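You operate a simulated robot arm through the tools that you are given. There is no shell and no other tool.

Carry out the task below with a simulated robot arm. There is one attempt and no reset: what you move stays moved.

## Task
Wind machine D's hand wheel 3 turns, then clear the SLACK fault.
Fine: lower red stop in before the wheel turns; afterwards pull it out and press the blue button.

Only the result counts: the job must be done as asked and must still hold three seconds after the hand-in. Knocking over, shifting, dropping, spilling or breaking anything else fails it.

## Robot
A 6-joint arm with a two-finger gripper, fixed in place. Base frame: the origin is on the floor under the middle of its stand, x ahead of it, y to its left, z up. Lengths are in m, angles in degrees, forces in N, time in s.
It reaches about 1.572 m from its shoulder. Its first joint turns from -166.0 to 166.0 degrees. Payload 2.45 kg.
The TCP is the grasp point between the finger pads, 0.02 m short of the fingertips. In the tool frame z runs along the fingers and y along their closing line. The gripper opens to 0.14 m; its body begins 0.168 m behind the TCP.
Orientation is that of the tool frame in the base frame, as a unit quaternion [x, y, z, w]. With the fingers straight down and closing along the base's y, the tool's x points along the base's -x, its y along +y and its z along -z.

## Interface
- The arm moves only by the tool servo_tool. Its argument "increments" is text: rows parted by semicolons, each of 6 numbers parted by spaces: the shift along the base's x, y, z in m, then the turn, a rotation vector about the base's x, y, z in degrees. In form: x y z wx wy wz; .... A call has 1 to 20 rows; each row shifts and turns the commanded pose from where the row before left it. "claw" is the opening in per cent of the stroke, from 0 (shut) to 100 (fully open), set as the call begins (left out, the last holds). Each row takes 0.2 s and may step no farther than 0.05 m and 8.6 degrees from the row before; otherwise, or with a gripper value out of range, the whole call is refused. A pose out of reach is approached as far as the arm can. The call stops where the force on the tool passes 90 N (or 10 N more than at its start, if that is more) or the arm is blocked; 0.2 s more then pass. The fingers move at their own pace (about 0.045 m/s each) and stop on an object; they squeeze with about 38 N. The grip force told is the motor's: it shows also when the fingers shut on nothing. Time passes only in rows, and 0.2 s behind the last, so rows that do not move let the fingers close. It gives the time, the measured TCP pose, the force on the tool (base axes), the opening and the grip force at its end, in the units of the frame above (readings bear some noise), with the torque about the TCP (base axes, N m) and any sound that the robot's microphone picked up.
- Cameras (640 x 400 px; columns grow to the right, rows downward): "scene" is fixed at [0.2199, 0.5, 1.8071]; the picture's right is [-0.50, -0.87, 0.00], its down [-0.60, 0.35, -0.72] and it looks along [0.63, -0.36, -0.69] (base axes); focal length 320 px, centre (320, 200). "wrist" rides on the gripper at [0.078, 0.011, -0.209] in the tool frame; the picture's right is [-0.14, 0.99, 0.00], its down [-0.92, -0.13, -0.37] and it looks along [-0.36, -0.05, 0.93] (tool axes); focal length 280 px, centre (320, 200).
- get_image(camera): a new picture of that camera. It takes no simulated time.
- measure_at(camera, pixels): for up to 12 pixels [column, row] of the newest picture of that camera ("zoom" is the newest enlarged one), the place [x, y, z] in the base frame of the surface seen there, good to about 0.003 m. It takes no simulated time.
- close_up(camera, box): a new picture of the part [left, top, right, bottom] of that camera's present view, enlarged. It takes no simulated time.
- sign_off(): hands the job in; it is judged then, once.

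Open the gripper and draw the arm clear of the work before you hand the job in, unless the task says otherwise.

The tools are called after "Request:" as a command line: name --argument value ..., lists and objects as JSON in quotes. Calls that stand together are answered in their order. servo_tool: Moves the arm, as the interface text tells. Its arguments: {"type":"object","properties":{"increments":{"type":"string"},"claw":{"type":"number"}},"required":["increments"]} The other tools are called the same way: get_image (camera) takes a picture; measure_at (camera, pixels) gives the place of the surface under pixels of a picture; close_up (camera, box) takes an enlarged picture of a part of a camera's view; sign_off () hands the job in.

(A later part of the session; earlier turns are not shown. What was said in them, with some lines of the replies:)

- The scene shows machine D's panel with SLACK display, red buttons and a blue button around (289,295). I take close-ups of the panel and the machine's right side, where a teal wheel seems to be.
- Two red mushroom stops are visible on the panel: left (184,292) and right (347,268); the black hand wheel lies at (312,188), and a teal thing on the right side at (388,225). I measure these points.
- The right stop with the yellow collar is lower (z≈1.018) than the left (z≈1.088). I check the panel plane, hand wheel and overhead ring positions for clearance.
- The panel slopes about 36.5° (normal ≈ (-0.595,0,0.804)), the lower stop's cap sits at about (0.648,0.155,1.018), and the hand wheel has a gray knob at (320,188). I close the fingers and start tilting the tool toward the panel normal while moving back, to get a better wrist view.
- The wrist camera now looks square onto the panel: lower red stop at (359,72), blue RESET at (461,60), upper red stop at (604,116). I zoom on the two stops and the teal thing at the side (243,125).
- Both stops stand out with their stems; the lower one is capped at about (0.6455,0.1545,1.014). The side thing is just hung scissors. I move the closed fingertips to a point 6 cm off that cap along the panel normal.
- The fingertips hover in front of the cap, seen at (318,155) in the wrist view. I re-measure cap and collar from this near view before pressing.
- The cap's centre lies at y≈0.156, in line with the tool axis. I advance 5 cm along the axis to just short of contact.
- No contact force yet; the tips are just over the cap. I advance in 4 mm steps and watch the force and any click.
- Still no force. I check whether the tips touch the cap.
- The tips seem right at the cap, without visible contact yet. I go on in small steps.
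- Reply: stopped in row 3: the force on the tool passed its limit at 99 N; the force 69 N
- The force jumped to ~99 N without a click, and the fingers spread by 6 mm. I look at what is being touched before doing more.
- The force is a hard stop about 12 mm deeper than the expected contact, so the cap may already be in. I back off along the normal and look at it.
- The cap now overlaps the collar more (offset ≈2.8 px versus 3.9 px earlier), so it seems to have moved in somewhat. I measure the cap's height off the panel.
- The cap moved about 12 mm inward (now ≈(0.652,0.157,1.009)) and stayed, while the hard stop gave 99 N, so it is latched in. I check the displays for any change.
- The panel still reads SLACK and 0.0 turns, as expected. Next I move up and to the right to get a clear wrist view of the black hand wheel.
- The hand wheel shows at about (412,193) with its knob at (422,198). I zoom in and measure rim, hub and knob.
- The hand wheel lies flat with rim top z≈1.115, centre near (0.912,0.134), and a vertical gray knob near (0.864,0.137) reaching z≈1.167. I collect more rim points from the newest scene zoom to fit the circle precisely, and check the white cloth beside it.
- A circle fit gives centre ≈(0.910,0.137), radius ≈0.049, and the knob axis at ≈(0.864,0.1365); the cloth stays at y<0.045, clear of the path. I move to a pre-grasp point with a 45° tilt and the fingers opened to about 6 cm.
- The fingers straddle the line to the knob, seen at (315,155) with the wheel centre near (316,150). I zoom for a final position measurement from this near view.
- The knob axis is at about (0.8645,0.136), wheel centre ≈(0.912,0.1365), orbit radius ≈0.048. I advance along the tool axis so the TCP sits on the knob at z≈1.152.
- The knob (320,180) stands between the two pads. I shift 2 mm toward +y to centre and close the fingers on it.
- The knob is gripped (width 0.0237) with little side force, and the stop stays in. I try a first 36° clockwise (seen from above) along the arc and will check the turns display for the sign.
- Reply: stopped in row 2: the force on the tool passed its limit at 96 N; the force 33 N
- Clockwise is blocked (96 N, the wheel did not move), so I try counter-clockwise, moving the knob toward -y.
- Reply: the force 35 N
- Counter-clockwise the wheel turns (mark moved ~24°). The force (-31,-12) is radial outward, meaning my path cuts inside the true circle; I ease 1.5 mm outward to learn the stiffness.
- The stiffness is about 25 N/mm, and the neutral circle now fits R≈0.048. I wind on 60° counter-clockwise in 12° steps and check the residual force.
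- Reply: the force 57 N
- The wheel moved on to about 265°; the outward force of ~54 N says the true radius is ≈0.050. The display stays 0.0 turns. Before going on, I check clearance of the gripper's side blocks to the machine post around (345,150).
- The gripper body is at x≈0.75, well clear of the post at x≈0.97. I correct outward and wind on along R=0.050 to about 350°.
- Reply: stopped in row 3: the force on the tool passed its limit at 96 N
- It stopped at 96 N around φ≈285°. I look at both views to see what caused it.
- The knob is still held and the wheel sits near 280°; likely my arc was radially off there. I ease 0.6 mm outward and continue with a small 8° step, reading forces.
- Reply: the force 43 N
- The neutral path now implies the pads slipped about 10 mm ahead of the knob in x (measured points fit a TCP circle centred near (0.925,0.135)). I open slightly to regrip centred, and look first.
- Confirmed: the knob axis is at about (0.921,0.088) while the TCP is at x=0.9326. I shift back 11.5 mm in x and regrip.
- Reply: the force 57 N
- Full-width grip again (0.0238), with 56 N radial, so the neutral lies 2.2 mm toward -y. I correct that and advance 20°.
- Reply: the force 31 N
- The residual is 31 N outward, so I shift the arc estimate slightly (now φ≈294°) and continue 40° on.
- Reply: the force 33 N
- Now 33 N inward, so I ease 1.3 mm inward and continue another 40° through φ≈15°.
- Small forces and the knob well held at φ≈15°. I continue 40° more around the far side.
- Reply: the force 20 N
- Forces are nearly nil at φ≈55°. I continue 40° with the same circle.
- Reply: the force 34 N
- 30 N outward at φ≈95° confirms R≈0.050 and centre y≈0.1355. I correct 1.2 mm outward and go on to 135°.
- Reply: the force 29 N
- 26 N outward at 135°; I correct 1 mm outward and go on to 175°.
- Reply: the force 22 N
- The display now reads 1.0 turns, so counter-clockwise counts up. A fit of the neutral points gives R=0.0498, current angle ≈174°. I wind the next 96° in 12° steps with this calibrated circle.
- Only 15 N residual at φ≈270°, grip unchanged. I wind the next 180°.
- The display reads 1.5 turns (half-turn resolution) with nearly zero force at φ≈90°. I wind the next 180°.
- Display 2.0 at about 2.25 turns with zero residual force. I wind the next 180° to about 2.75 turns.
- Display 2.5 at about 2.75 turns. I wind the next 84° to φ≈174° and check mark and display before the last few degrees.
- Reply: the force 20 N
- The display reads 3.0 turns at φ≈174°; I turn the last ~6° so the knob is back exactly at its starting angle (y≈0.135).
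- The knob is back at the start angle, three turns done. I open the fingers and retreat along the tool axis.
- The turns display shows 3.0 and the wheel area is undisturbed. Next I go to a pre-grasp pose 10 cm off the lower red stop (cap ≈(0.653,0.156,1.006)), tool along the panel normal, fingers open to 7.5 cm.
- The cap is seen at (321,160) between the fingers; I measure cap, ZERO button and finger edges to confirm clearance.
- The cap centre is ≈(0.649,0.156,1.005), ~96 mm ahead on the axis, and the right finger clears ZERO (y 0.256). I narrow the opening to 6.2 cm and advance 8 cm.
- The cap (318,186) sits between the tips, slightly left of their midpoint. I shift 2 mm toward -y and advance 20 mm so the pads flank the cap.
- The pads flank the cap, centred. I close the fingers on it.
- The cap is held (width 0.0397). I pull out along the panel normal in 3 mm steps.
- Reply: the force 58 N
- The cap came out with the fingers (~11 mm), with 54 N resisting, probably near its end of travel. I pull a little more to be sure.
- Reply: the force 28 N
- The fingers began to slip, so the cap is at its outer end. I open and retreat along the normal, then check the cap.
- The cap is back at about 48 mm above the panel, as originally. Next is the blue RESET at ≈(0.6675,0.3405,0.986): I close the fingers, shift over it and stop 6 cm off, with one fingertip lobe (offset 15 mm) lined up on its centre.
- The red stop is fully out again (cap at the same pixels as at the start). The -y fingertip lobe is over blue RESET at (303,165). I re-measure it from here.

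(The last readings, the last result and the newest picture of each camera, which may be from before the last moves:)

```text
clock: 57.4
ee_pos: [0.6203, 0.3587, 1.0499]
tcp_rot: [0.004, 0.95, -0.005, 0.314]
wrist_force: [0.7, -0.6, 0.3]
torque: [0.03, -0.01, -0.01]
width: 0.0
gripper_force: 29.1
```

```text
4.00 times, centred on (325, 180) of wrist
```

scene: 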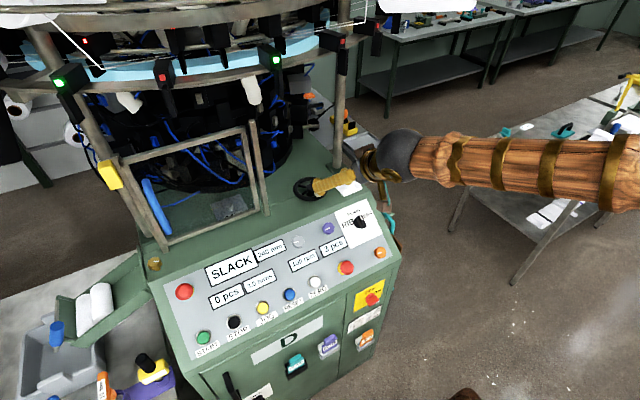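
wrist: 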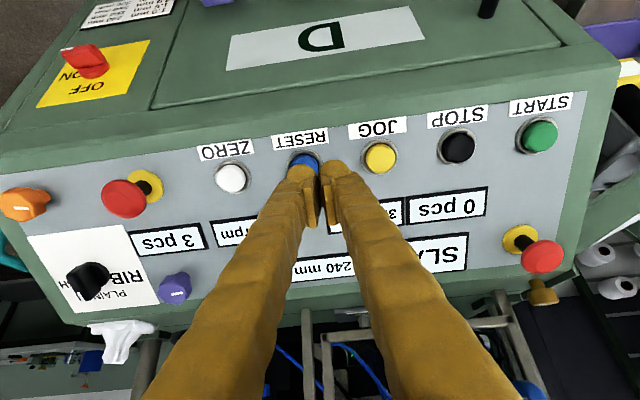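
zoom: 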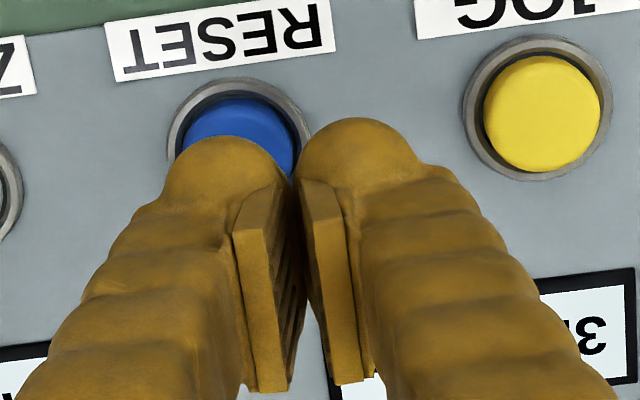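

The lobe at y≈0.340 lines up with the blue cap. I advance 5 cm to just short of contact.

Request:
servo_tool --increments "0.00744 0 -0.01005 0 0 0; 0.00744 0 -0.01005 0 0 0; 0.00744 0 -0.01005 0 0 0; 0.00744 0 -0.01005 0 0 0; 0 0 0 0 0 0" --claw 0

Request:
close_up --camera "wrist" --box '[250, 130, 400, 230]'

Request:
close_up --camera "scene" --box '[230, 260, 330, 330]'

```text
clock: 58.6
ee_pos: [0.6492, 0.3568, 1.0085]
tcp_rot: [0.004, 0.95, -0.006, 0.313]
wrist_force: [0.4, -0.3, 0.5]
torque: [0.01, 0.01, 0.0]
width: 0.0
gripper_force: 29.4
```

```text
4.00 times, centred on (325, 180) of wrist
```

zoom: 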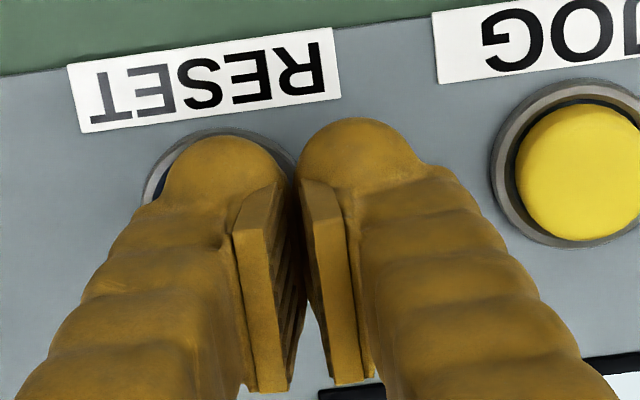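

```text
5.71 times, centred on (280, 295) of scene
```

zoom: 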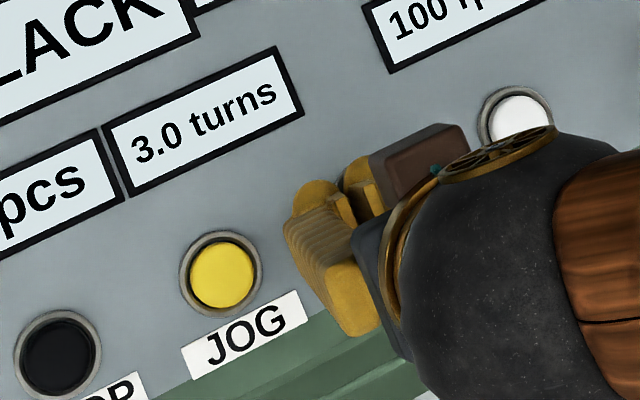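

The lobe covers the blue cap, centred within its bezel. I press on in 2.5 mm steps.

Request:
servo_tool --increments "0.0015 0 -0.002 0 0 0; 0.0015 0 -0.002 0 0 0; 0.0015 0 -0.002 0 0 0; 0.0015 0 -0.002 0 0 0; 0 0 0 0 0 0" --claw 0

```text
clock: 59.8
ee_pos: [0.6546, 0.3555, 1.0024]
tcp_rot: [0.004, 0.95, -0.006, 0.313]
wrist_force: [0.0, 0.0, -0.2]
torque: [0.0, -0.01, 0.01]
width: 0.0
gripper_force: 29.9
```

No force yet at 10 mm; I continue with smaller steps.

Request:
servo_tool --increments "0.0009 0 -0.0012 0 0 0; 0.0009 0 -0.0012 0 0 0; 0.0009 0 -0.0012 0 0 0; 0 0 0 0 0 0" --claw 0

Request:
close_up --camera "scene" --box '[190, 220, 330, 330]'

```text
clock: 60.8
ee_pos: [0.658, 0.3565, 0.9995]
tcp_rot: [0.003, 0.95, -0.005, 0.313]
wrist_force: [0.1, 0.2, 0.7]
torque: [0.0, 0.04, -0.03]
width: 0.0
gripper_force: 29.6
heard: click
```

```text
3.64 times, centred on (260, 275) of scene
```

zoom: 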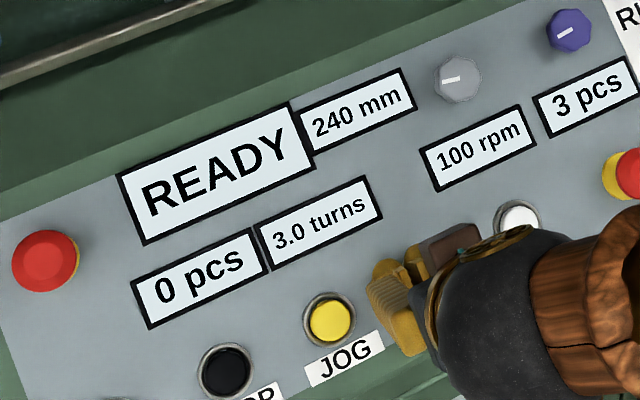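

A click was heard and the display now shows READY with 3.0 turns. I retreat straight back along the normal first.

Request:
servo_tool --increments "-0.006 0 0.008 0 0 0; -0.0119 0 0.0161 0 0 0; -0.0238 0 0.0322 0 0 0; -0.0238 0 0.0322 0 0 0; -0.0238 0 0.0322 0 0 0; -0.0238 0 0.0322 0 0 0; 0 0 0 0 0 0" --claw 0

Request:
get_image --camera "scene"

```text
clock: 62.4
ee_pos: [0.5442, 0.3558, 1.1532]
tcp_rot: [0.004, 0.949, -0.005, 0.314]
wrist_force: [-0.6, 0.2, -0.7]
torque: [-0.02, -0.01, 0.01]
width: 0.0
gripper_force: 29.6
```

```text
taken
```

scene: 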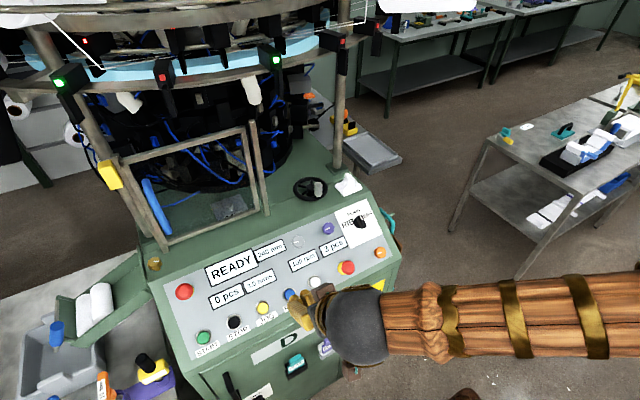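

The panel is clear of the tool; READY stays lit. I open the gripper and draw the arm back, up and toward the right, away from the machine.

Request:
servo_tool --increments "-0.02 -0.02 0.035 0 0 0; -0.02 -0.03 0.03 0 0 0; -0.01 -0.035 0.03 0 0 0; -0.01 -0.035 0.03 0 0 0; 0 -0.04 0.02 0 0 0; 0 -0.04 0.01 0 0 0; 0 -0.04 0 0 0 0; 0 -0.04 0 0 0 0; 0 0 0 0 0 0" --claw 100

Request:
get_image --camera "scene"

Request:
close_up --camera "scene" --box '[150, 160, 410, 330]'

```text
clock: 64.4
ee_pos: [0.4844, 0.0748, 1.3056]
tcp_rot: [0.003, 0.949, -0.006, 0.315]
wrist_force: [0.5, -0.1, 0.2]
torque: [-0.02, -0.05, 0.03]
width: 0.1401
gripper_force: 0.0
```

```text
taken
```

scene: 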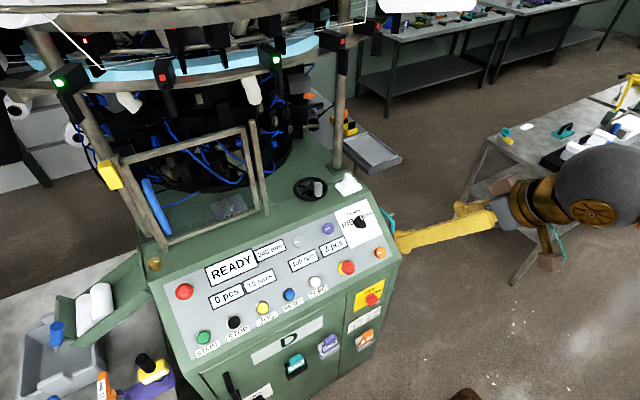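

```text
2.35 times, centred on (280, 245) of scene
```

zoom: 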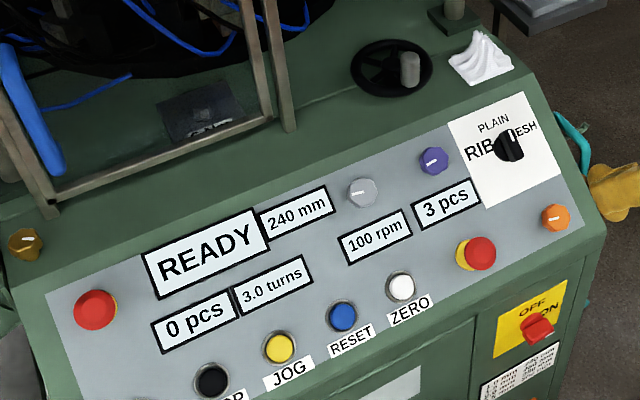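

The display shows READY and 3.0 turns, the lower stop at (347,268) is out, everything else is unchanged, and the gripper is open and clear. I hand the job in.

Request:
sign_off

```text
The job is handed in.
```

Machine D's hand wheel has been wound 3 turns and the SLACK fault is cleared. The panel read READY and 3.0 turns when I handed in.

- **Lower red stop:** I pushed in the right-hand stop with the yellow collar, the lower of the two on the panel, before turning the wheel. I pulled it back out afterwards, and it sits where it was at the start.
- **Hand wheel:** it only turned counter-clockwise. My first clockwise try met about 96 N and did not move the wheel. The knob ended at its starting angle. I had to regrip it once, early in the first turn.
- **Blue RESET button:** I pressed it after pulling the stop out. It clicked and the display went from SLACK to READY.

In the last pictures nothing else on or around the machine had moved. The gripper is open and clear of the machine.
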